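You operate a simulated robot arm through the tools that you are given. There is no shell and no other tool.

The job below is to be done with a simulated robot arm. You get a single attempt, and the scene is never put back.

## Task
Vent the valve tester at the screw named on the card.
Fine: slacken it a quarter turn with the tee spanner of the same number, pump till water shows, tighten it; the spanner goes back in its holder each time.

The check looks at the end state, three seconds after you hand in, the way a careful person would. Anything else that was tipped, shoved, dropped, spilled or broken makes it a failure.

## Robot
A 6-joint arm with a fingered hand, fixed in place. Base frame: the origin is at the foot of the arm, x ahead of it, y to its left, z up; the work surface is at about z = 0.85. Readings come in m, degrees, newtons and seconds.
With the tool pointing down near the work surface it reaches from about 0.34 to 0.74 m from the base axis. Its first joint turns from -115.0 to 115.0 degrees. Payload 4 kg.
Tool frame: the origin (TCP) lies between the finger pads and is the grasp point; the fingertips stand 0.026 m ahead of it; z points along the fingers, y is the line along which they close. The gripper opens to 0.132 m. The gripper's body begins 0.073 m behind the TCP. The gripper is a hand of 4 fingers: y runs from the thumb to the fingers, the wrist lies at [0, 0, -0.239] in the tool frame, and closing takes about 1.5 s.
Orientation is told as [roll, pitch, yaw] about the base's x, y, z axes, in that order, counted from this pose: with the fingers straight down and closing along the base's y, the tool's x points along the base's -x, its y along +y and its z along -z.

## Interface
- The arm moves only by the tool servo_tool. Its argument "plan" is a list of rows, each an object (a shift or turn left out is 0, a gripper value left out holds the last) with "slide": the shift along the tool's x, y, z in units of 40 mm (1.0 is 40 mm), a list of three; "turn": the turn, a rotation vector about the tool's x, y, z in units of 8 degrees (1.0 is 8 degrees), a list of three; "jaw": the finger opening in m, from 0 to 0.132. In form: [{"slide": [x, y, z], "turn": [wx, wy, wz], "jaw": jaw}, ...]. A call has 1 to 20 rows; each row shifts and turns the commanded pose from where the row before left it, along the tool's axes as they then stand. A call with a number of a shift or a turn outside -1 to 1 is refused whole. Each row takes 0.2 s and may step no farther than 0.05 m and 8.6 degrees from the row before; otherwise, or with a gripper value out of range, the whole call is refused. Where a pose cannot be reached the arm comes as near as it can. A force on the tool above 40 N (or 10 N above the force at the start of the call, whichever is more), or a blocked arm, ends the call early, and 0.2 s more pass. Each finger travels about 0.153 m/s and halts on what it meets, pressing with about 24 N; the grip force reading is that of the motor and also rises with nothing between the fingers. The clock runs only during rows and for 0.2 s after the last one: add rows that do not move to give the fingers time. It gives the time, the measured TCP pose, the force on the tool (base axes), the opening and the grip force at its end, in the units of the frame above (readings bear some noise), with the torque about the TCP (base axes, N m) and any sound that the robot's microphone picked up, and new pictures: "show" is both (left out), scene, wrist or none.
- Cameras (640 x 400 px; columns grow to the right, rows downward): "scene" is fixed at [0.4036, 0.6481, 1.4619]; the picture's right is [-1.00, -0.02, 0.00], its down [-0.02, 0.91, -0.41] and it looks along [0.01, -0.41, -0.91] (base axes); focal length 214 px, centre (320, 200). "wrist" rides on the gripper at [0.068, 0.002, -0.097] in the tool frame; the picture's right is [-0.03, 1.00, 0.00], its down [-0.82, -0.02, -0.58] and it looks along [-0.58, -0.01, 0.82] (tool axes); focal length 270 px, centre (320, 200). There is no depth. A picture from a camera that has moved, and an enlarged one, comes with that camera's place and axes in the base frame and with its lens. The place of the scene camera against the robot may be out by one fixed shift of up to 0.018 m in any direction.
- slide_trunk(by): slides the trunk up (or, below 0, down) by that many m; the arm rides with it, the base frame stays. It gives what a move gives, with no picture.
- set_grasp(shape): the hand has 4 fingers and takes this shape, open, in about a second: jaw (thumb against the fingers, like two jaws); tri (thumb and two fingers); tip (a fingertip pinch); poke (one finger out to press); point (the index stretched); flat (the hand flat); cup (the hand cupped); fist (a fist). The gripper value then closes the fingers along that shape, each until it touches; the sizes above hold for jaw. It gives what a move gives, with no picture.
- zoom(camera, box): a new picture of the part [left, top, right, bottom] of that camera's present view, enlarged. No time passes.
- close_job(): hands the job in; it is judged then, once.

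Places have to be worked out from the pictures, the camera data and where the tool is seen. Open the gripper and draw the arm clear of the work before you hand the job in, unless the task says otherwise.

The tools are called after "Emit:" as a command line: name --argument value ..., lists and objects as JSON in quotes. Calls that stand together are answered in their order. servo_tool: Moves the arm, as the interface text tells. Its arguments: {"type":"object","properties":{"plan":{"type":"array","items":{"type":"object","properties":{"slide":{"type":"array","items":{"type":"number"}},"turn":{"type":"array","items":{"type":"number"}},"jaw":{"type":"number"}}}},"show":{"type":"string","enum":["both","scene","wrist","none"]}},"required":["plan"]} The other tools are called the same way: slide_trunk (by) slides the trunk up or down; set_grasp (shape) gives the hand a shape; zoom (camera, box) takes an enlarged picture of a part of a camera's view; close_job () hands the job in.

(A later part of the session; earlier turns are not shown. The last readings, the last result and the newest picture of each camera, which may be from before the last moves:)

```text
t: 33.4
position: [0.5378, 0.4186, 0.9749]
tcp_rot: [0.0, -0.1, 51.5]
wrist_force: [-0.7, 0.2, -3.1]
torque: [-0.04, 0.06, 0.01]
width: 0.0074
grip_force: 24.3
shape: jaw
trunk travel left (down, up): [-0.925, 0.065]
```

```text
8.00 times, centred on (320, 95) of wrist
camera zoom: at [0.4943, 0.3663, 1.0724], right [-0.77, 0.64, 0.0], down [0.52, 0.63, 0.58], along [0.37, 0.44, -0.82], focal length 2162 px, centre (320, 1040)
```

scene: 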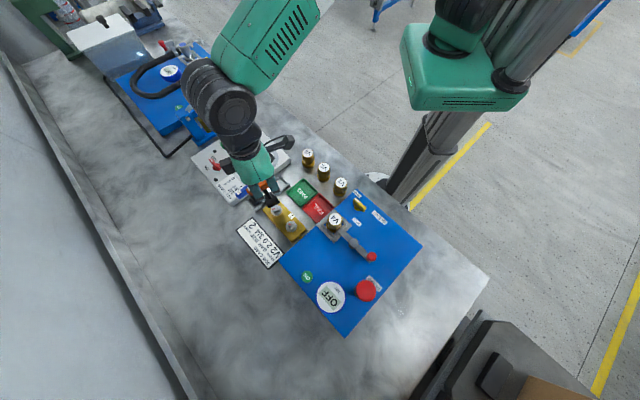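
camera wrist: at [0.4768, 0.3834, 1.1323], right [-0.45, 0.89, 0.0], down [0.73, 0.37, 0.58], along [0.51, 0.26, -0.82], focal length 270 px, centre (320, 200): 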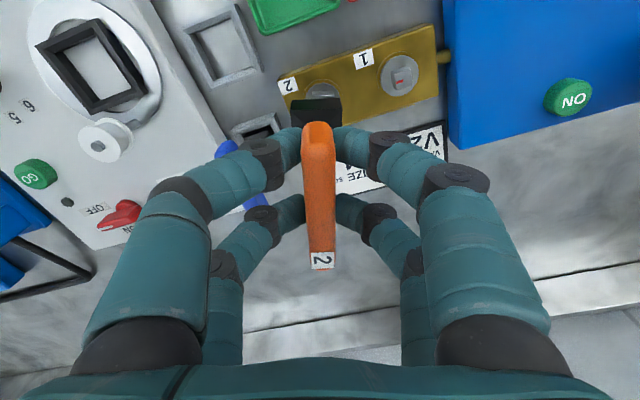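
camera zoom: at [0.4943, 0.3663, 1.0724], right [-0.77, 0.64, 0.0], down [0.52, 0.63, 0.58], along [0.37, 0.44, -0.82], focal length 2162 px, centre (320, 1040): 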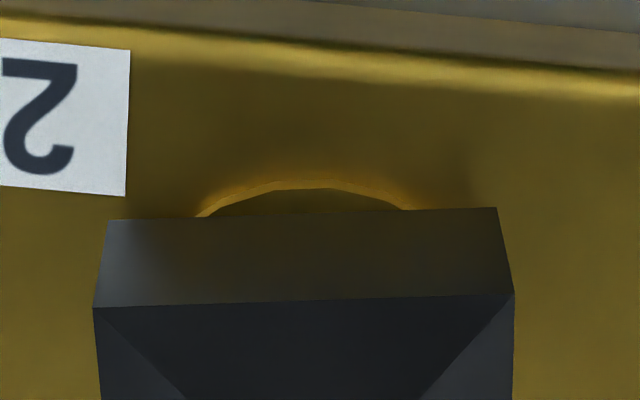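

The turn is done to yaw 51.5° with low loads. I'll lift straight off and check the mark.

Emit:
servo_tool --plan '[{"slide": [0.01, 0, -0.15]}, {"slide": [0, 0, -0.3]}, {"slide": [0, 0, -0.5]}, {"slide": [0, 0, -0.5]}, {"slide": [0, 0, -0.3]}, {"slide": [0, 0, 0]}]'

Emit:
zoom --camera "wrist" --box '[285, 60, 355, 110]'

Emit:
zoom --camera "scene" --box '[262, 192, 302, 227]'

```text
t: 34.8
position: [0.5394, 0.4175, 1.0477]
tcp_rot: [0.0, -0.1, 51.6]
wrist_force: [-0.7, 0.5, -3.3]
torque: [-0.02, 0.0, -0.01]
width: 0.0073
grip_force: 23.9
shape: jaw
trunk travel left (down, up): [-0.925, 0.065]
camera wrist: at [0.4948, 0.3646, 1.1444], right [-0.77, 0.64, 0.0], down [0.52, 0.63, 0.58], along [0.37, 0.44, -0.82], focal length 270 px, centre (320, 200)
```

scene: 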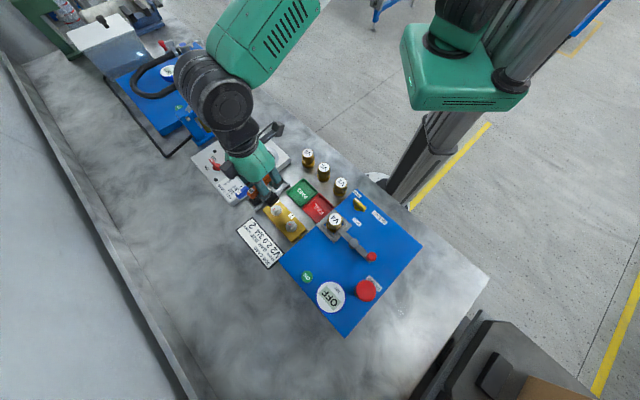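
wrist: 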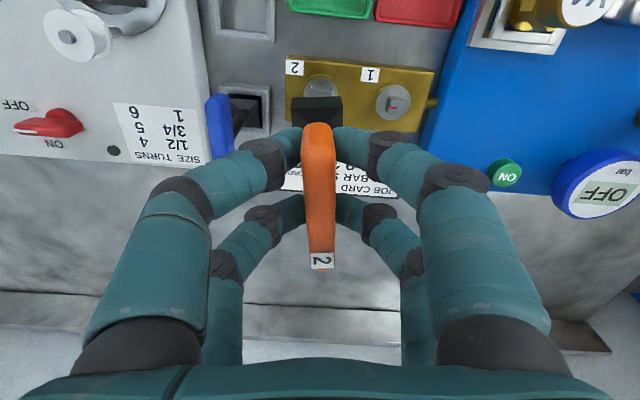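

```text
8.00 times, centred on (320, 85) of wrist
camera zoom: at [0.4948, 0.3646, 1.1444], right [-0.77, 0.64, 0.0], down [0.52, 0.63, 0.58], along [0.37, 0.44, -0.82], focal length 2162 px, centre (320, 1120)
```

zoom: 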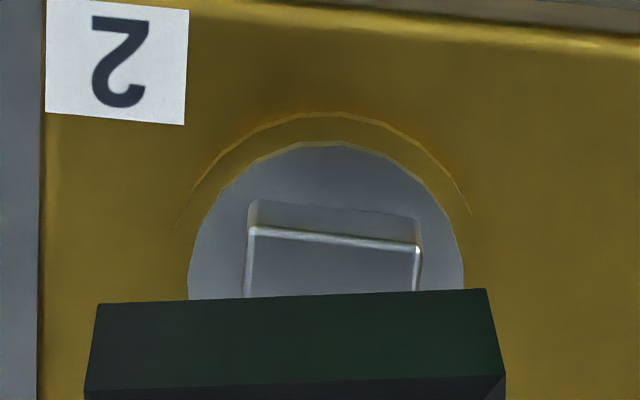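

```text
11.43 times, centred on (282, 210) of scene
camera zoom: at [0.4036, 0.6481, 1.4619], right [-1.0, -0.02, 0.0], down [-0.02, 0.91, -0.41], along [0.01, -0.41, -0.91], focal length 2451 px, centre (754, 91)
```

zoom: 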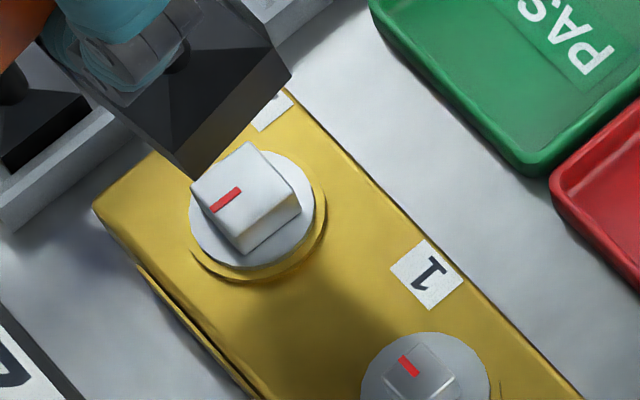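

The pin now sits at yaw 44.3° plus 90°, which is about 89.5° slackened, so the quarter turn is done. Next I'll carry the spanner back above its holder.

Emit:
servo_tool --plan '[{"slide": [0, 0, -0.3], "turn": [0, 0, 0.475]}, {"turn": [0, 0, 0.475]}, {"slide": [0.4, -0.439, 0]}, {"slide": [0.4, -0.439, 0]}, {"slide": [0.4, -0.439, 0]}, {"slide": [0.4, -0.439, 0]}, {"slide": [0, 0, 0]}]'

Emit:
zoom --camera "wrist" --box '[265, 40, 385, 130]'

Emit:
zoom --camera "scene" --box '[242, 150, 312, 220]'

```text
t: 36.4
position: [0.5405, 0.3261, 1.0561]
tcp_rot: [0.0, 0.0, 44.0]
wrist_force: [-0.4, 0.0, -2.5]
torque: [0.01, -0.01, -0.04]
width: 0.0074
grip_force: 23.6
shape: jaw
trunk travel left (down, up): [-0.925, 0.065]
camera wrist: at [0.4912, 0.2776, 1.1535], right [-0.68, 0.74, 0.0], down [0.6, 0.55, 0.58], along [0.43, 0.39, -0.82], focal length 270 px, centre (320, 200)
```

scene: 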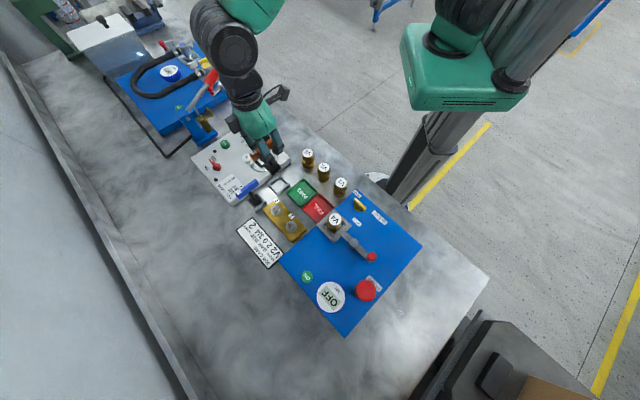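
wrist: 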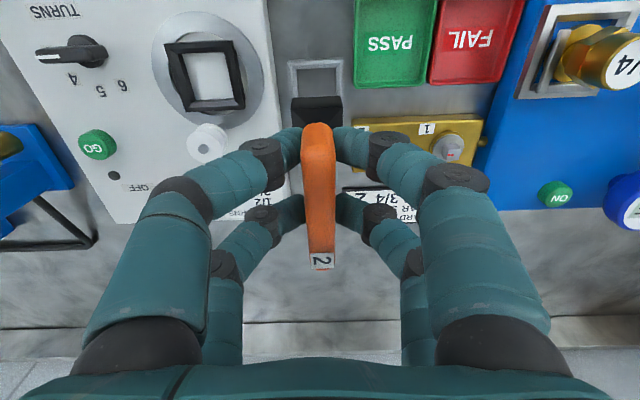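

```text
4.44 times, centred on (325, 85) of wrist
camera zoom: at [0.4912, 0.2776, 1.1535], right [-0.68, 0.74, 0.0], down [0.6, 0.55, 0.58], along [0.43, 0.39, -0.82], focal length 1201 px, centre (298, 711)
```

zoom: 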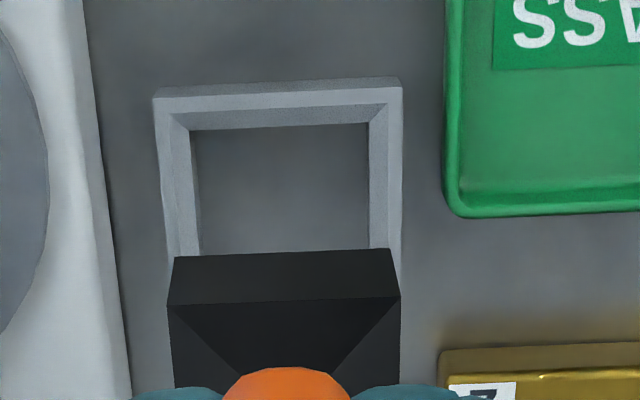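

```text
5.71 times, centred on (277, 185) of scene
camera zoom: at [0.4036, 0.6481, 1.4619], right [-1.0, -0.02, 0.0], down [-0.02, 0.91, -0.41], along [0.01, -0.41, -0.91], focal length 1226 px, centre (566, 286)
```

zoom: 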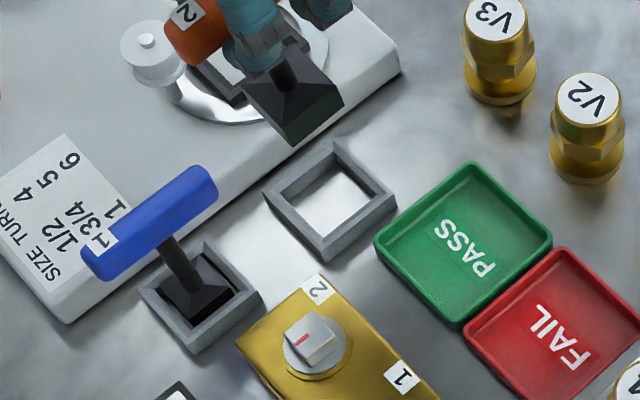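

The holder is a chamfered frame with about 38 mm clear opening against a 33 mm socket. I need roughly +2 mm in x and -2 mm in y. I'll apply that and lower to just above the frame.

Emit:
servo_tool --plan '[{"slide": [0.05, -0.05, 0.3]}, {"slide": [0, 0, 0.5]}, {"slide": [0, 0, 0.5]}, {"slide": [0, 0, 0]}]'

Emit:
zoom --camera "wrist" --box '[265, 50, 385, 140]'

Emit:
zoom --camera "scene" --box '[242, 150, 302, 210]'

```text
t: 37.4
position: [0.5399, 0.3201, 1.0045]
tcp_rot: [0.1, 0.0, 44.0]
wrist_force: [0.3, -0.9, -2.1]
torque: [0.05, 0.01, -0.02]
width: 0.0073
grip_force: 23.9
shape: jaw
trunk travel left (down, up): [-0.925, 0.065]
camera wrist: at [0.4906, 0.274, 1.1019], right [-0.68, 0.74, 0.0], down [0.6, 0.55, 0.58], along [0.43, 0.39, -0.82], focal length 270 px, centre (320, 200)
```

scene: 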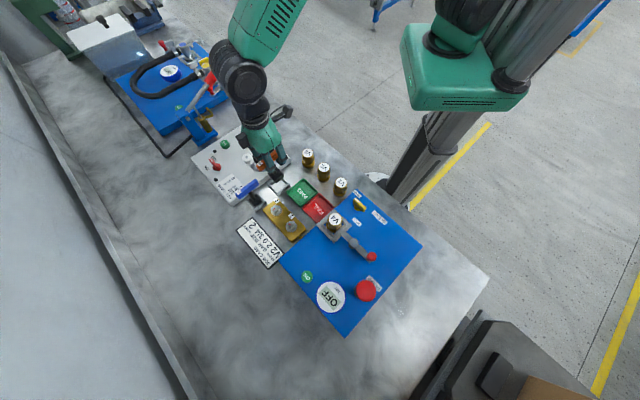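
wrist: 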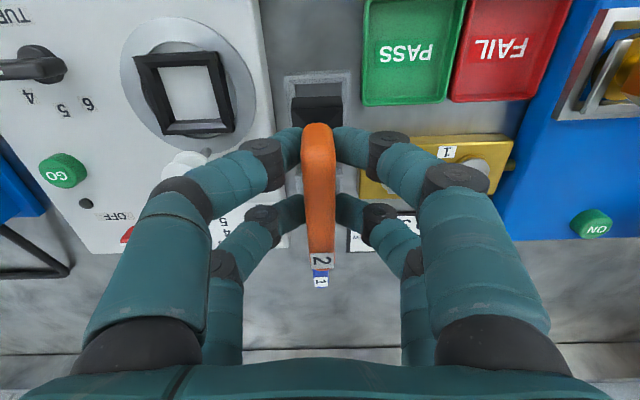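

```text
4.44 times, centred on (325, 95) of wrist
camera zoom: at [0.4906, 0.274, 1.1019], right [-0.68, 0.74, 0.0], down [0.6, 0.55, 0.58], along [0.43, 0.39, -0.82], focal length 1201 px, centre (298, 667)
```

zoom: 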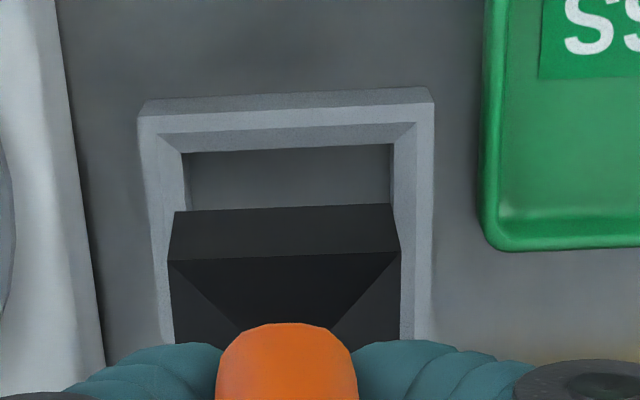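

```text
6.67 times, centred on (272, 180) of scene
camera zoom: at [0.4036, 0.6481, 1.4619], right [-1.0, -0.02, 0.0], down [-0.02, 0.91, -0.41], along [0.01, -0.41, -0.91], focal length 1430 px, centre (640, 333)
```

zoom: 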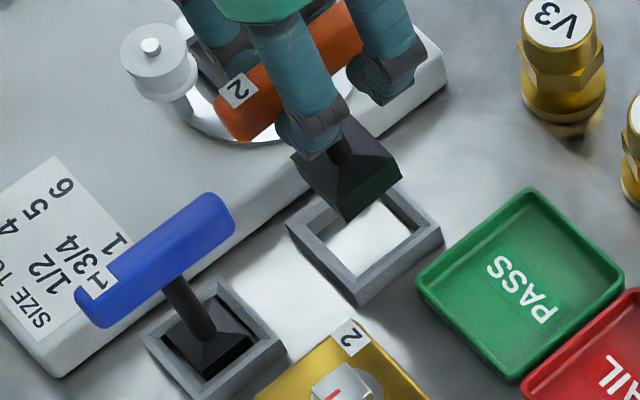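

The tip and the holder are aligned to within 1 mm. I'll lower into the holder in gentle steps.

Emit:
servo_tool --plan '[{"slide": [0, 0, 0.3]}, {"slide": [0, 0, 0.3]}, {"slide": [0, 0, 0.25]}, {"slide": [0, 0, 0.2]}, {"slide": [0, 0, 0]}]'

Emit:
zoom --camera "wrist" --box '[265, 50, 385, 140]'

Emit:
zoom --camera "scene" --box '[242, 150, 302, 210]'

```text
t: 38.6
position: [0.5409, 0.3206, 0.9628]
tcp_rot: [0.0, 0.0, 44.0]
wrist_force: [0.5, 0.2, -2.7]
torque: [0.01, 0.02, 0.02]
width: 0.0072
grip_force: 24.1
shape: jaw
trunk travel left (down, up): [-0.925, 0.065]
camera wrist: at [0.4908, 0.2746, 1.0598], right [-0.68, 0.74, 0.0], down [0.6, 0.55, 0.58], along [0.43, 0.39, -0.82], focal length 270 px, centre (320, 200)
```

scene: 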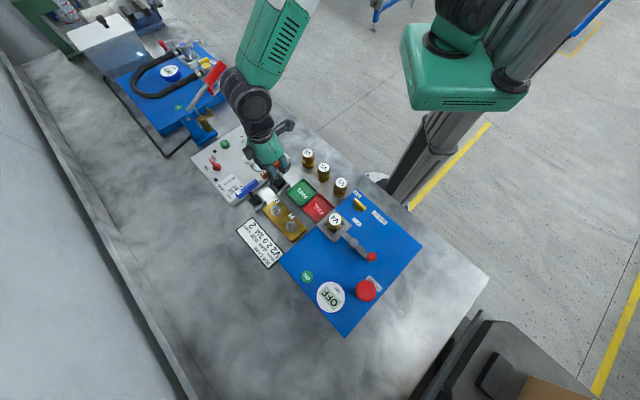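
wrist: 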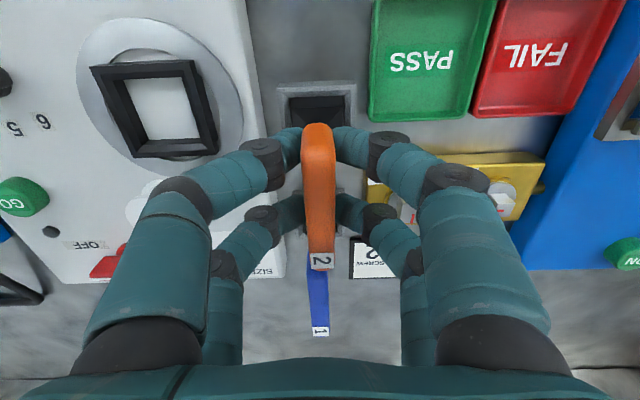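

```text
4.44 times, centred on (325, 95) of wrist
camera zoom: at [0.4908, 0.2746, 1.0598], right [-0.68, 0.74, 0.0], down [0.6, 0.55, 0.58], along [0.43, 0.39, -0.82], focal length 1201 px, centre (298, 667)
```

zoom: 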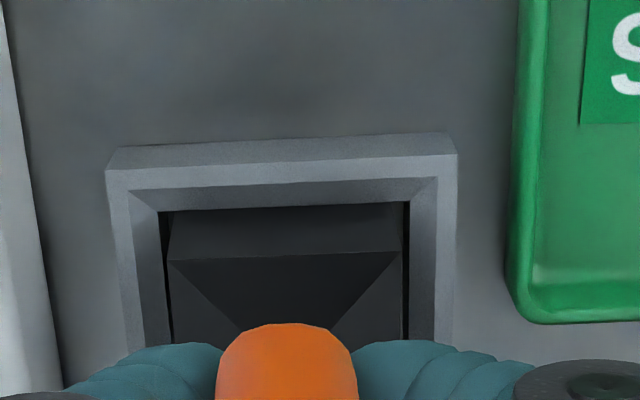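

```text
6.67 times, centred on (272, 180) of scene
camera zoom: at [0.4036, 0.6481, 1.4619], right [-1.0, -0.02, 0.0], down [-0.02, 0.91, -0.41], along [0.01, -0.41, -0.91], focal length 1430 px, centre (640, 333)
```

zoom: 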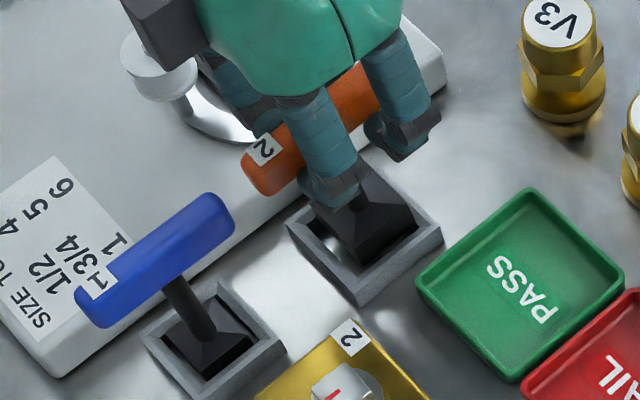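

The socket is inside the frame with no contact. I'll lower another 9 mm, then finish in small steps to find the bottom.

Emit:
servo_tool --plan '[{"slide": [0, 0, 0.12]}, {"slide": [0, 0, 0.1]}, {"slide": [0, 0, 0.04]}, {"slide": [0, 0, 0]}]' --show "none"

```text
t: 39.6
position: [0.5407, 0.3197, 0.9522]
tcp_rot: [0.0, 0.0, 43.9]
wrist_force: [0.0, -0.2, -2.2]
torque: [0.01, 0.0, -0.03]
width: 0.0074
grip_force: 24.0
shape: jaw
trunk travel left (down, up): [-0.925, 0.065]
```

There's still no contact at z = 0.952. I'll go down in 0.8 mm steps.

Emit:
servo_tool --plan '[{"slide": [0, 0, 0.02]}, {"slide": [0, 0, 0.02]}, {"slide": [0, 0, 0]}]' --show "none"

```text
t: 40.4
position: [0.5408, 0.3202, 0.9525]
tcp_rot: [0.0, 0.0, 44.0]
wrist_force: [0.2, 0.4, -3.1]
torque: [0.02, -0.05, 0.03]
width: 0.0073
grip_force: 23.9
shape: jaw
trunk travel left (down, up): [-0.925, 0.065]
```

Emit:
servo_tool --plan '[{"slide": [0, 0, 0.03]}, {"slide": [0, 0, 0]}, {"slide": [0, 0, 0]}]' --show "none"

```text
t: 41.2
position: [0.5408, 0.321, 0.9491]
tcp_rot: [0.0, 0.0, 44.1]
wrist_force: [0.6, 0.7, -1.7]
torque: [0.01, -0.02, 0.02]
width: 0.0074
grip_force: 24.3
shape: jaw
trunk travel left (down, up): [-0.925, 0.065]
```

I'm at about the original seating height. One more 1.2 mm step will confirm contact.

Emit:
servo_tool --plan '[{"slide": [0, 0, 0.03]}, {"slide": [0, 0, 0]}, {"slide": [0, 0, 0]}]'

Emit:
zoom --camera "scene" --box '[242, 150, 302, 210]'

Emit:
zoom --camera "wrist" --box '[265, 50, 385, 140]'

```text
t: 42.0
position: [0.5412, 0.3198, 0.9479]
tcp_rot: [-0.1, -0.1, 44.1]
wrist_force: [1.4, -1.7, 5.6]
torque: [0.05, -0.09, 0.02]
width: 0.0075
grip_force: 23.8
shape: jaw
trunk travel left (down, up): [-0.925, 0.065]
camera wrist: at [0.4903, 0.2745, 1.0458], right [-0.68, 0.74, 0.0], down [0.6, 0.55, 0.58], along [0.43, 0.39, -0.82], focal length 270 px, centre (320, 200)
```

scene: 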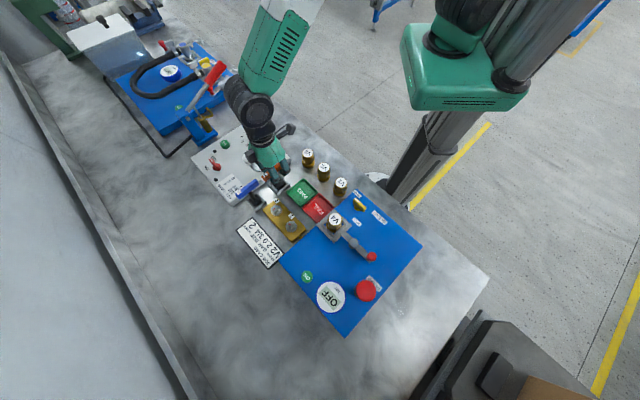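
wrist: 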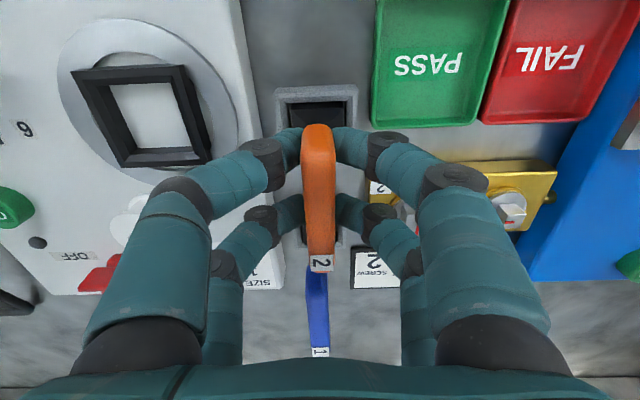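

```text
6.67 times, centred on (272, 180) of scene
camera zoom: at [0.4036, 0.6481, 1.4619], right [-1.0, -0.02, 0.0], down [-0.02, 0.91, -0.41], along [0.01, -0.41, -0.91], focal length 1430 px, centre (640, 333)
```

zoom: 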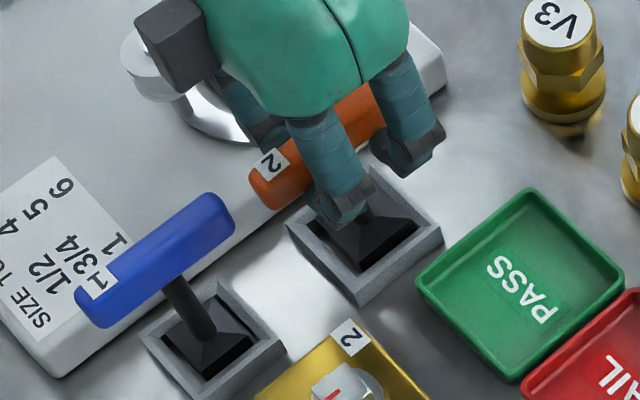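

```text
4.44 times, centred on (325, 95) of wrist
camera zoom: at [0.4903, 0.2745, 1.0458], right [-0.68, 0.74, 0.0], down [0.6, 0.55, 0.58], along [0.43, 0.39, -0.82], focal length 1201 px, centre (298, 667)
```

zoom: 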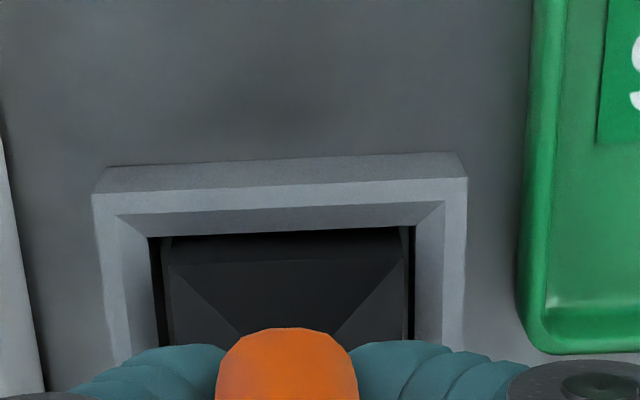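

Contact is confirmed at about 8 N, so the spanner is seated. I'll open the fingers gently to 0.06.

Emit:
servo_tool --plan '[{"jaw": 0.015}, {"jaw": 0.025}, {"jaw": 0.04}, {"jaw": 0.06}, {"jaw": 0.06}, {"jaw": 0.06}]'

Emit:
zoom --camera "scene" --box '[242, 150, 302, 210]'

Emit:
zoom --camera "wrist" --box '[220, 80, 420, 280]'

```text
t: 43.4
position: [0.5411, 0.3202, 0.948]
tcp_rot: [0.0, 0.1, 43.9]
wrist_force: [0.6, 0.9, -0.3]
torque: [0.0, -0.01, -0.04]
width: 0.0595
grip_force: 0.0
shape: jaw
trunk travel left (down, up): [-0.925, 0.065]
camera wrist: at [0.4904, 0.2748, 1.0454], right [-0.68, 0.74, 0.0], down [0.6, 0.55, 0.58], along [0.43, 0.39, -0.82], focal length 270 px, centre (320, 200)
```

scene: 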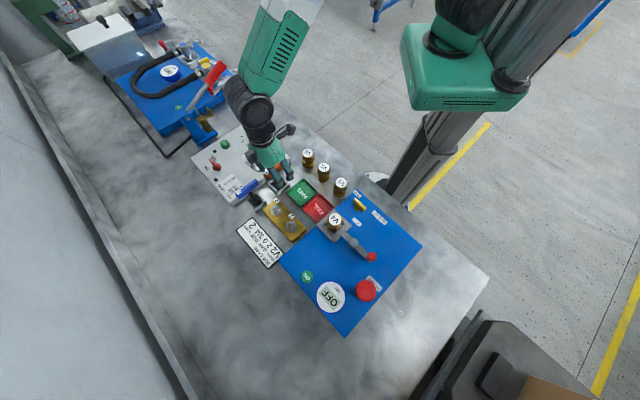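
wrist: 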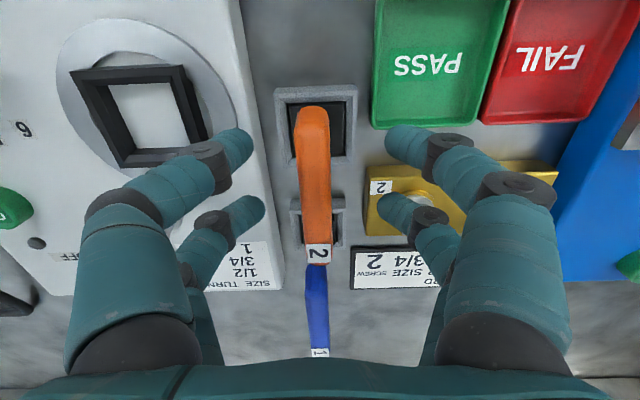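

```text
6.67 times, centred on (272, 180) of scene
camera zoom: at [0.4036, 0.6481, 1.4619], right [-1.0, -0.02, 0.0], down [-0.02, 0.91, -0.41], along [0.01, -0.41, -0.91], focal length 1430 px, centre (640, 333)
```

zoom: 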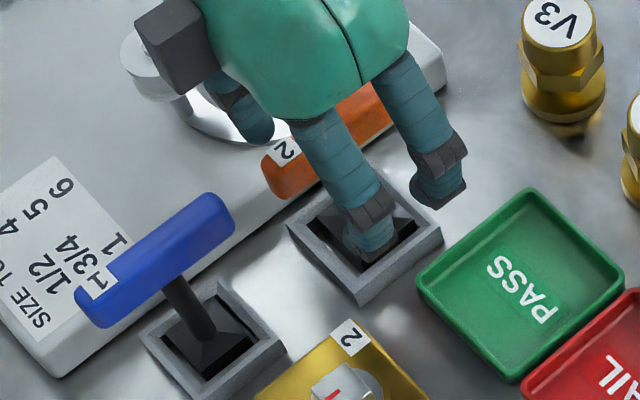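

```text
2.00 times, centred on (320, 180) of wrist
camera zoom: at [0.4904, 0.2748, 1.0454], right [-0.68, 0.74, 0.0], down [0.6, 0.55, 0.58], along [0.43, 0.39, -0.82], focal length 541 px, centre (320, 240)
```

zoom: 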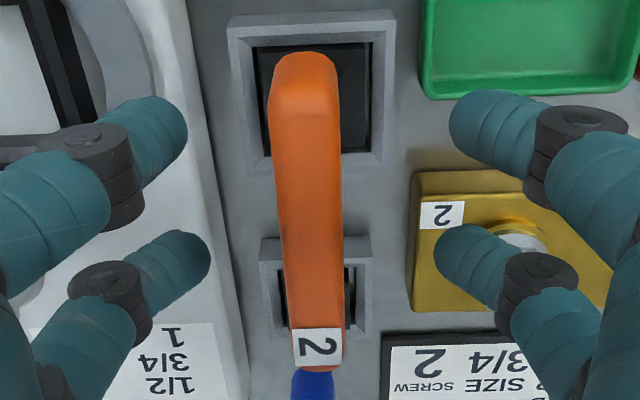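

The spanner stands upright in its holder and is released. I'll raise the hand straight up clear of it and check the holder and screw.

Emit:
servo_tool --plan '[{"slide": [0, 0, -0.4]}, {"slide": [0, 0, -0.7]}, {"slide": [0, 0, -0.8]}, {"slide": [0, 0, -0.8]}, {"slide": [0, 0, -0.6]}, {"slide": [0, 0, 0]}]'

Emit:
zoom --camera "wrist" --box '[240, 40, 440, 200]'

Emit:
zoom --camera "scene" --box '[232, 140, 332, 240]'

```text
t: 44.8
position: [0.5421, 0.3201, 1.082]
tcp_rot: [-0.2, 0.1, 44.0]
wrist_force: [0.1, -0.1, 0.1]
torque: [-0.02, 0.01, 0.01]
width: 0.0592
grip_force: 0.1
shape: jaw
trunk travel left (down, up): [-0.925, 0.065]
camera wrist: at [0.4921, 0.2742, 1.1789], right [-0.68, 0.74, 0.0], down [0.6, 0.55, 0.58], along [0.43, 0.39, -0.82], focal length 270 px, centre (320, 200)
```

scene: 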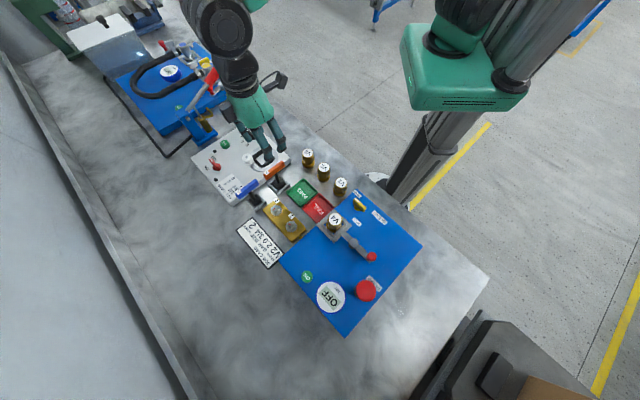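
wrist: 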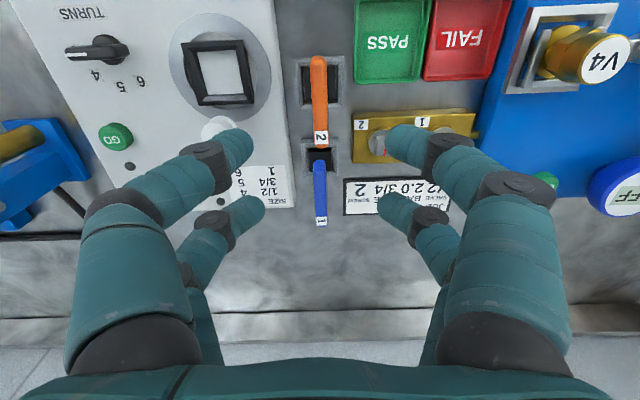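

```text
2.50 times, centred on (340, 120) of wrist
camera zoom: at [0.4921, 0.2742, 1.1789], right [-0.68, 0.74, 0.0], down [0.6, 0.55, 0.58], along [0.43, 0.39, -0.82], focal length 676 px, centre (270, 400)
```

zoom: 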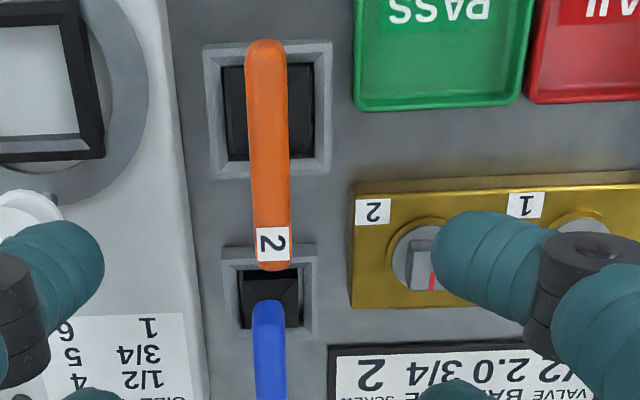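

```text
4.00 times, centred on (282, 190) of scene
camera zoom: at [0.4036, 0.6481, 1.4619], right [-1.0, -0.02, 0.0], down [-0.02, 0.91, -0.41], along [0.01, -0.41, -0.91], focal length 858 px, centre (472, 240)
```

zoom: 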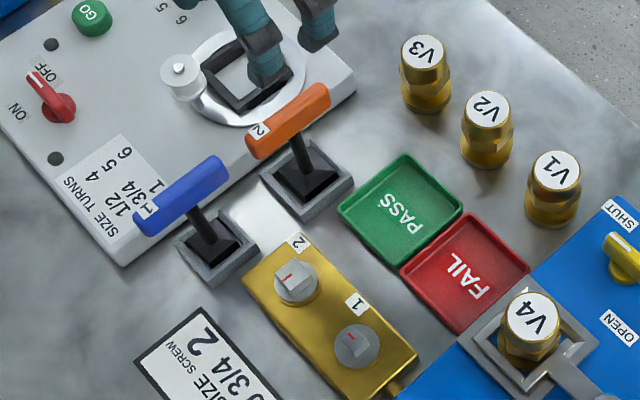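

The spanner is back in its holder and the mark on screw 2 sits 90° from screw 1's. I'll move across, high up, to look at the pump.

Emit:
servo_tool --plan '[{"slide": [0.07, 0.94, 0]}, {"slide": [0.07, 0.94, 0]}, {"slide": [0.07, 0.94, 0]}, {"slide": [0.07, 0.94, 0]}, {"slide": [0.07, 0.94, 0]}, {"slide": [0.07, 0.94, 0]}, {"slide": [0.07, 0.94, 0]}, {"slide": [0.07, 0.94, 0]}, {"slide": [0.07, 0.94, 0]}, {"slide": [0.07, 0.94, 0]}, {"slide": [0, 0, 0]}]'

Emit:
zoom --camera "wrist" --box '[220, 40, 420, 240]'

Emit:
zoom --camera "scene" --box '[250, 180, 410, 340]'

```text
t: 47.2
position: [0.2559, 0.5723, 1.0809]
tcp_rot: [0.0, 0.0, 43.9]
wrist_force: [0.2, 0.7, -0.7]
torque: [0.0, 0.02, 0.02]
width: 0.0597
grip_force: 0.2
shape: jaw
trunk travel left (down, up): [-0.925, 0.065]
camera wrist: at [0.2071, 0.5257, 1.1781], right [-0.68, 0.74, 0.0], down [0.6, 0.55, 0.58], along [0.43, 0.39, -0.82], focal length 270 px, centre (320, 200)
```

scene: 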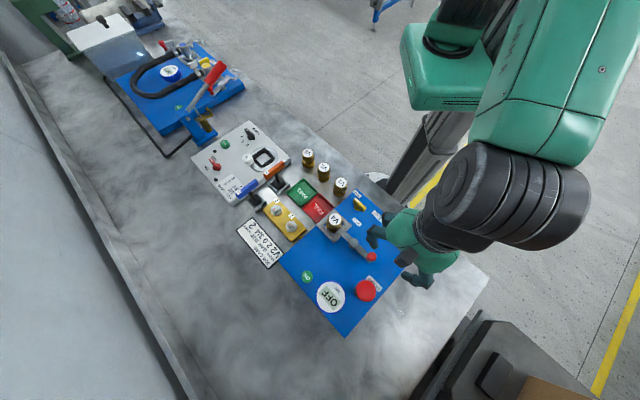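
wrist: 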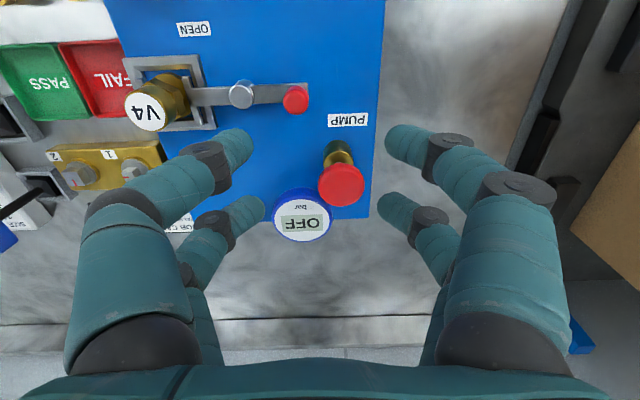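

```text
2.00 times, centred on (320, 140) of wrist
camera zoom: at [0.2071, 0.5257, 1.1781], right [-0.68, 0.74, 0.0], down [0.6, 0.55, 0.58], along [0.43, 0.39, -0.82], focal length 541 px, centre (320, 320)
```

zoom: 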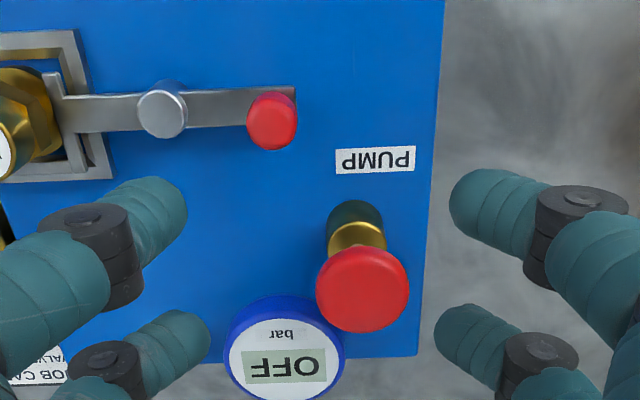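

```text
2.50 times, centred on (330, 260) of scene
camera zoom: at [0.4036, 0.6481, 1.4619], right [-1.0, -0.02, 0.0], down [-0.02, 0.91, -0.41], along [0.01, -0.41, -0.91], focal length 536 px, centre (295, 50)
```

zoom: 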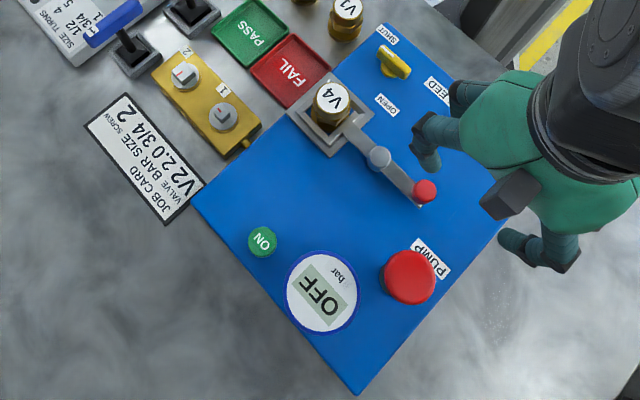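

The pump is a red cap on a brass plunger, which I place at about (0.30, 0.636) with its top near z = 0.95. I'll switch the hand to the poke shape for pressing and see how the finger sits.

Emit:
set_grasp --shape "poke"

Emit:
servo_tool --plan '[{"slide": [0, 0, 0]}]'

Emit:
zoom --camera "scene" --box '[330, 160, 490, 300]'

```text
t: 48.1
position: [0.257, 0.5729, 1.0814]
tcp_rot: [-0.1, 0.0, 44.0]
wrist_force: [-0.9, -0.7, -1.1]
torque: [0.03, 0.0, -0.01]
width: 0.0
grip_force: 0.2
shape: poke
trunk travel left (down, up): [-0.925, 0.065]
```

```text
t: 48.5
position: [0.2572, 0.5724, 1.0809]
tcp_rot: [-0.1, 0.0, 44.0]
wrist_force: [0.3, 0.1, 0.7]
torque: [-0.02, 0.02, -0.02]
width: 0.0
grip_force: 0.0
shape: poke
trunk travel left (down, up): [-0.925, 0.065]
camera wrist: at [0.2072, 0.5257, 1.1779], right [-0.68, 0.74, 0.0], down [0.6, 0.55, 0.58], along [0.43, 0.39, -0.82], focal length 270 px, centre (320, 200)
```

scene: 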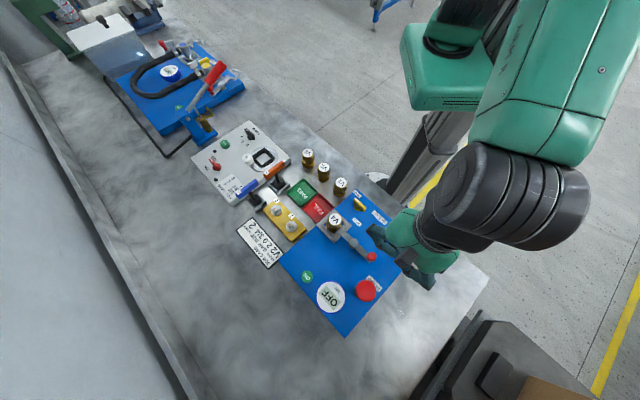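
wrist: 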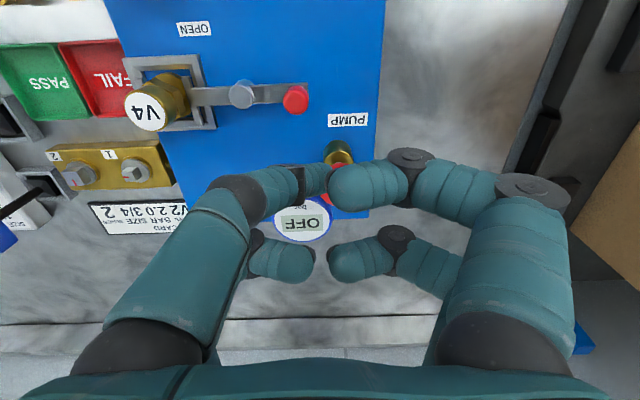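

```text
2.86 times, centred on (410, 230) of scene
camera zoom: at [0.4036, 0.6481, 1.4619], right [-1.0, -0.02, 0.0], down [-0.02, 0.91, -0.41], along [0.01, -0.41, -0.91], focal length 613 px, centre (63, 114)
```

zoom: 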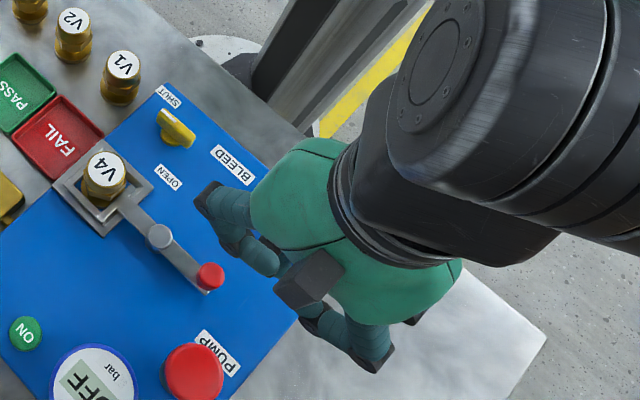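

I need to see which finger leads in this shape, so I'll zoom in on the wrist view.

Emit:
zoom --camera "wrist" --box '[200, 120, 480, 320]'

Emit:
zoom --camera "scene" --box '[360, 200, 450, 290]'

```text
2.00 times, centred on (340, 220) of wrist
camera zoom: at [0.2072, 0.5257, 1.1779], right [-0.68, 0.74, 0.0], down [0.6, 0.55, 0.58], along [0.43, 0.39, -0.82], focal length 541 px, centre (280, 160)
```

zoom: 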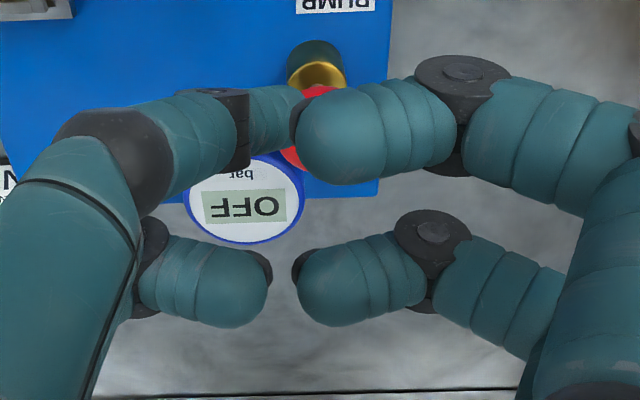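

```text
4.44 times, centred on (405, 245) of scene
camera zoom: at [0.4036, 0.6481, 1.4619], right [-1.0, -0.02, 0.0], down [-0.02, 0.91, -0.41], along [0.01, -0.41, -0.91], focal length 953 px, centre (-58, 0)
```

zoom: 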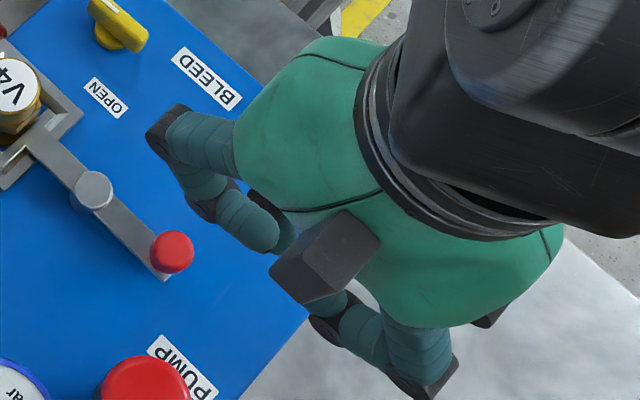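

In the poke shape the leading fingertip is hard to see, so I'll go back to jaw and close it. Those fingertip positions are known: 26 mm ahead of the TCP, in two pairs.

Emit:
set_grasp --shape "jaw"

Emit:
servo_tool --plan '[{"jaw": 0.06}, {"jaw": 0.02}, {"jaw": 0.0}, {"jaw": 0.0}, {"jaw": 0.0}, {"jaw": 0.0}]'

Emit:
zoom --camera "wrist" --box '[220, 80, 420, 280]'

Emit:
zoom --camera "scene" --box '[320, 180, 450, 310]'

```text
t: 49.4
position: [0.2575, 0.5731, 1.0803]
tcp_rot: [0.0, -0.1, 44.0]
wrist_force: [-0.1, -0.4, -1.2]
torque: [-0.02, 0.01, 0.03]
width: 0.1321
grip_force: 0.0
shape: jaw
trunk travel left (down, up): [-0.925, 0.065]
```

```text
t: 50.8
position: [0.2564, 0.5706, 1.0803]
tcp_rot: [0.0, 0.0, 44.0]
wrist_force: [0.7, 0.1, -0.6]
torque: [0.02, 0.01, -0.01]
width: 0.0
grip_force: 24.1
shape: jaw
trunk travel left (down, up): [-0.925, 0.065]
camera wrist: at [0.2072, 0.5257, 1.1779], right [-0.68, 0.74, 0.0], down [0.6, 0.55, 0.58], along [0.43, 0.39, -0.82], focal length 270 px, centre (320, 200)
```

scene: 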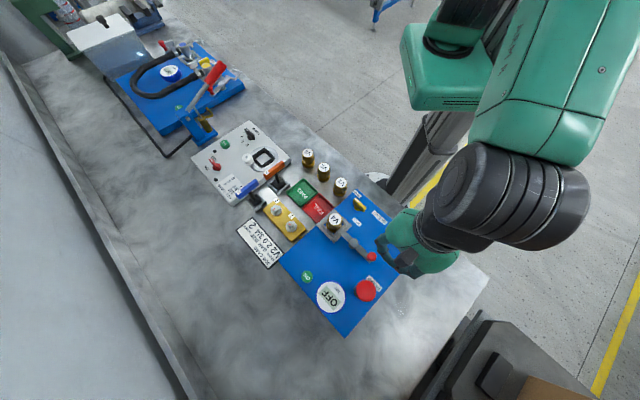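
wrist: 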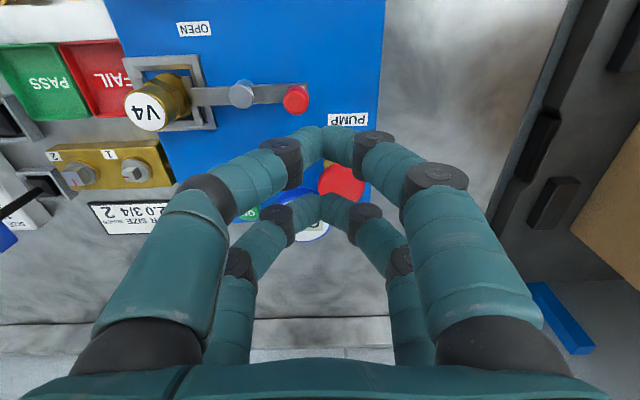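

```text
2.00 times, centred on (320, 180) of wrist
camera zoom: at [0.2072, 0.5257, 1.1779], right [-0.68, 0.74, 0.0], down [0.6, 0.55, 0.58], along [0.43, 0.39, -0.82], focal length 541 px, centre (320, 240)
```

zoom: 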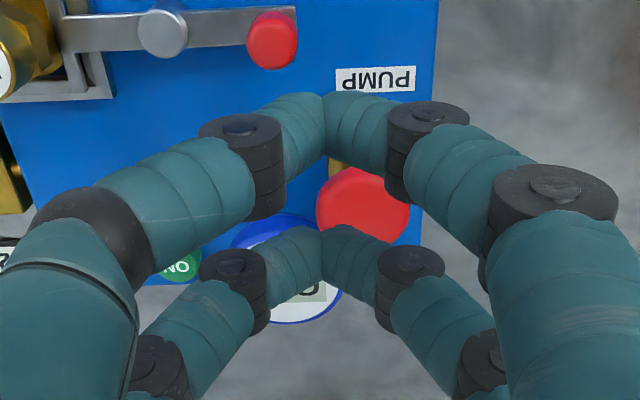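

```text
3.08 times, centred on (385, 245) of scene
camera zoom: at [0.4036, 0.6481, 1.4619], right [-1.0, -0.02, 0.0], down [-0.02, 0.91, -0.41], along [0.01, -0.41, -0.91], focal length 660 px, centre (120, 62)
```

zoom: 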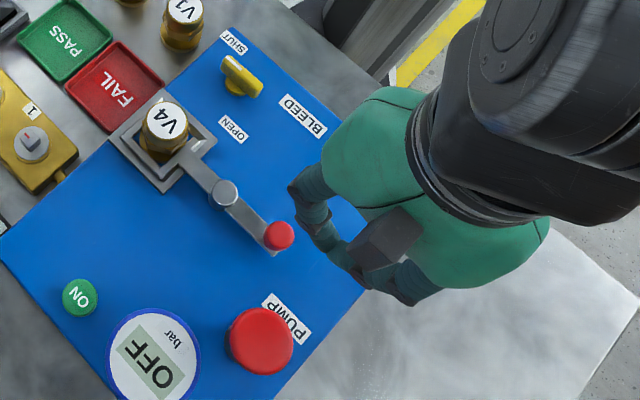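

The closed fingertip pairs sit at about x = ±19 mm. I'll bring the far pair over the pump cap and hover above it.

Emit:
servo_tool --plan '[{"slide": [-0.353, 0.1, 0.35]}, {"slide": [-0.353, 0.1, 0.35]}, {"slide": [-0.353, 0.1, 0.35]}, {"slide": [-0.353, 0.1, 0.35]}, {"slide": [0, 0, 0]}]'

Emit:
zoom --camera "wrist" --box '[220, 80, 420, 280]'

Emit:
zoom --camera "scene" --box '[300, 230, 430, 340]'

```text
t: 52.0
position: [0.2892, 0.6217, 1.0264]
tcp_rot: [0.0, 0.1, 44.0]
wrist_force: [-0.2, -0.5, 0.6]
torque: [0.01, 0.01, 0.01]
width: 0.0002
grip_force: 23.8
shape: jaw
trunk travel left (down, up): [-0.925, 0.065]
camera wrist: at [0.2386, 0.5752, 1.1232], right [-0.68, 0.74, 0.0], down [0.6, 0.55, 0.58], along [0.43, 0.39, -0.82], focal length 270 px, centre (320, 200)
```

scene: 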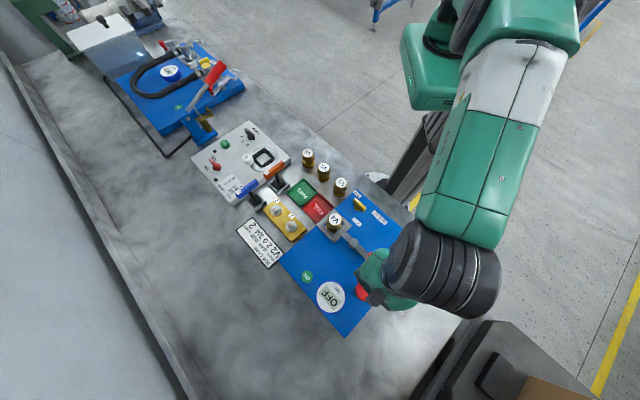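
wrist: 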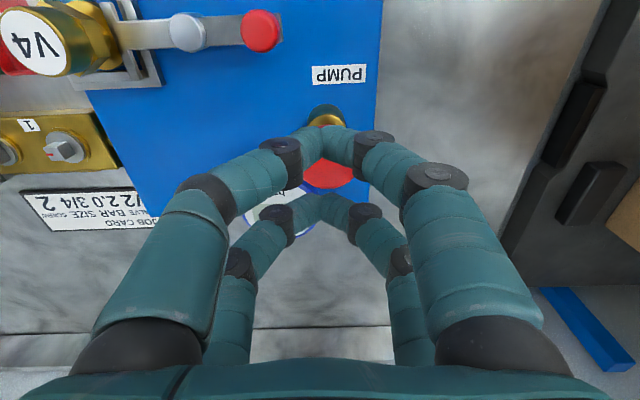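

```text
2.00 times, centred on (320, 180) of wrist
camera zoom: at [0.2386, 0.5752, 1.1232], right [-0.68, 0.74, 0.0], down [0.6, 0.55, 0.58], along [0.43, 0.39, -0.82], focal length 541 px, centre (320, 240)
```

zoom: 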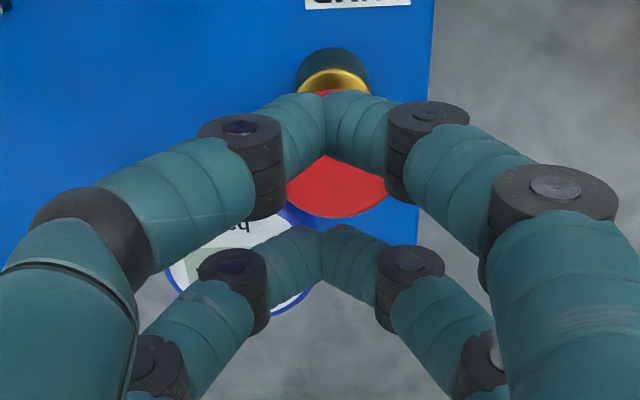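

```text
3.64 times, centred on (365, 285) of scene
camera zoom: at [0.4036, 0.6481, 1.4619], right [-1.0, -0.02, 0.0], down [-0.02, 0.91, -0.41], along [0.01, -0.41, -0.91], focal length 780 px, centre (156, -109)
```

zoom: 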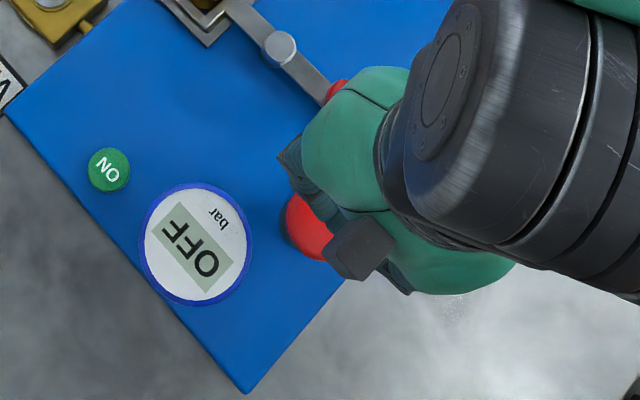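

The cap centre is at about tool (-0.015, +0.007). I'll shift so the far fingertips are over it and lower to about 10 mm above.

Emit:
servo_tool --plan '[{"slide": [0.1, 0.165, 0.3]}, {"slide": [0, 0, 0.35]}, {"slide": [0, 0, 0]}]'

Emit:
zoom --camera "wrist" --box '[220, 80, 420, 280]'

Emit:
zoom --camera "scene" --box '[320, 240, 410, 320]'

```text
t: 52.8
position: [0.2803, 0.6249, 0.9968]
tcp_rot: [0.1, -0.1, 44.0]
wrist_force: [0.3, 0.6, -0.2]
torque: [0.0, -0.03, 0.05]
width: 0.0
grip_force: 23.8
shape: jaw
trunk travel left (down, up): [-0.925, 0.065]
camera wrist: at [0.2301, 0.5776, 1.0952], right [-0.68, 0.74, 0.0], down [0.6, 0.55, 0.58], along [0.43, 0.39, -0.82], focal length 270 px, centre (320, 200)
```

scene: 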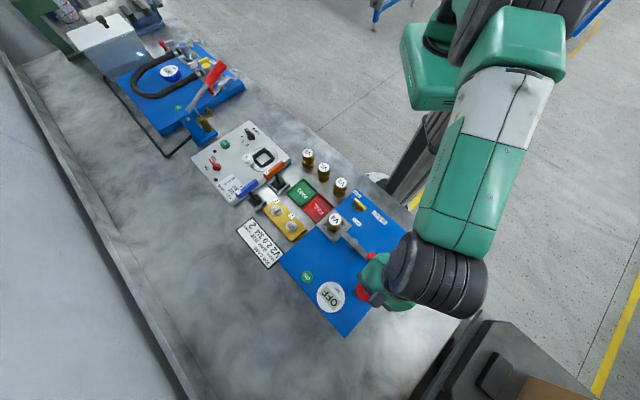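
wrist: 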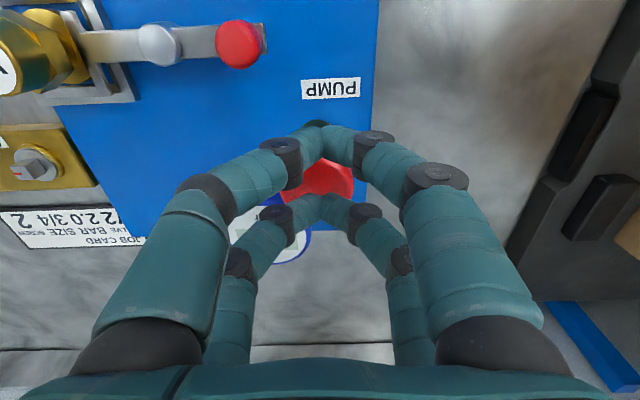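

```text
2.00 times, centred on (320, 180) of wrist
camera zoom: at [0.2301, 0.5776, 1.0952], right [-0.68, 0.74, 0.0], down [0.6, 0.55, 0.58], along [0.43, 0.39, -0.82], focal length 541 px, centre (320, 240)
```

zoom: 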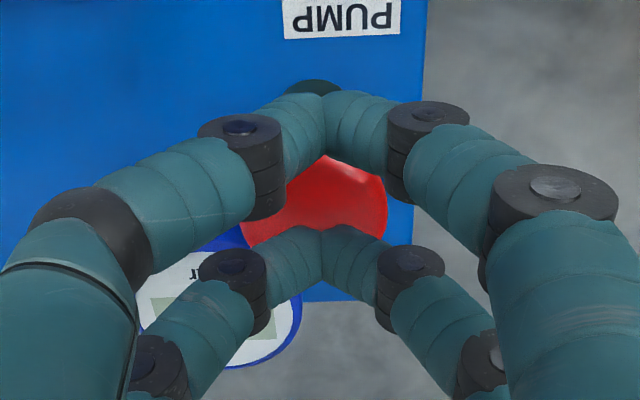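

```text
5.00 times, centred on (365, 280) of scene
camera zoom: at [0.4036, 0.6481, 1.4619], right [-1.0, -0.02, 0.0], down [-0.02, 0.91, -0.41], along [0.01, -0.41, -0.91], focal length 1072 px, centre (95, -200)
```

zoom: 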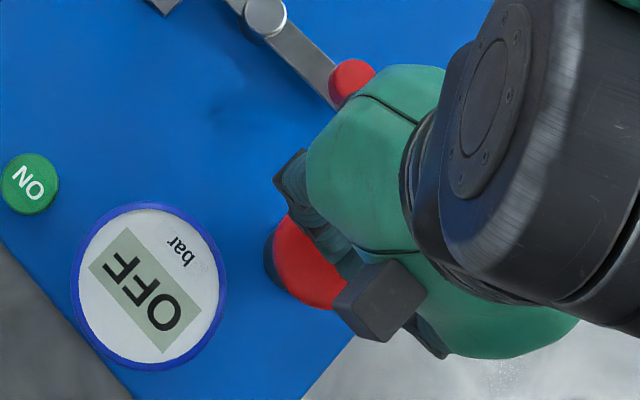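

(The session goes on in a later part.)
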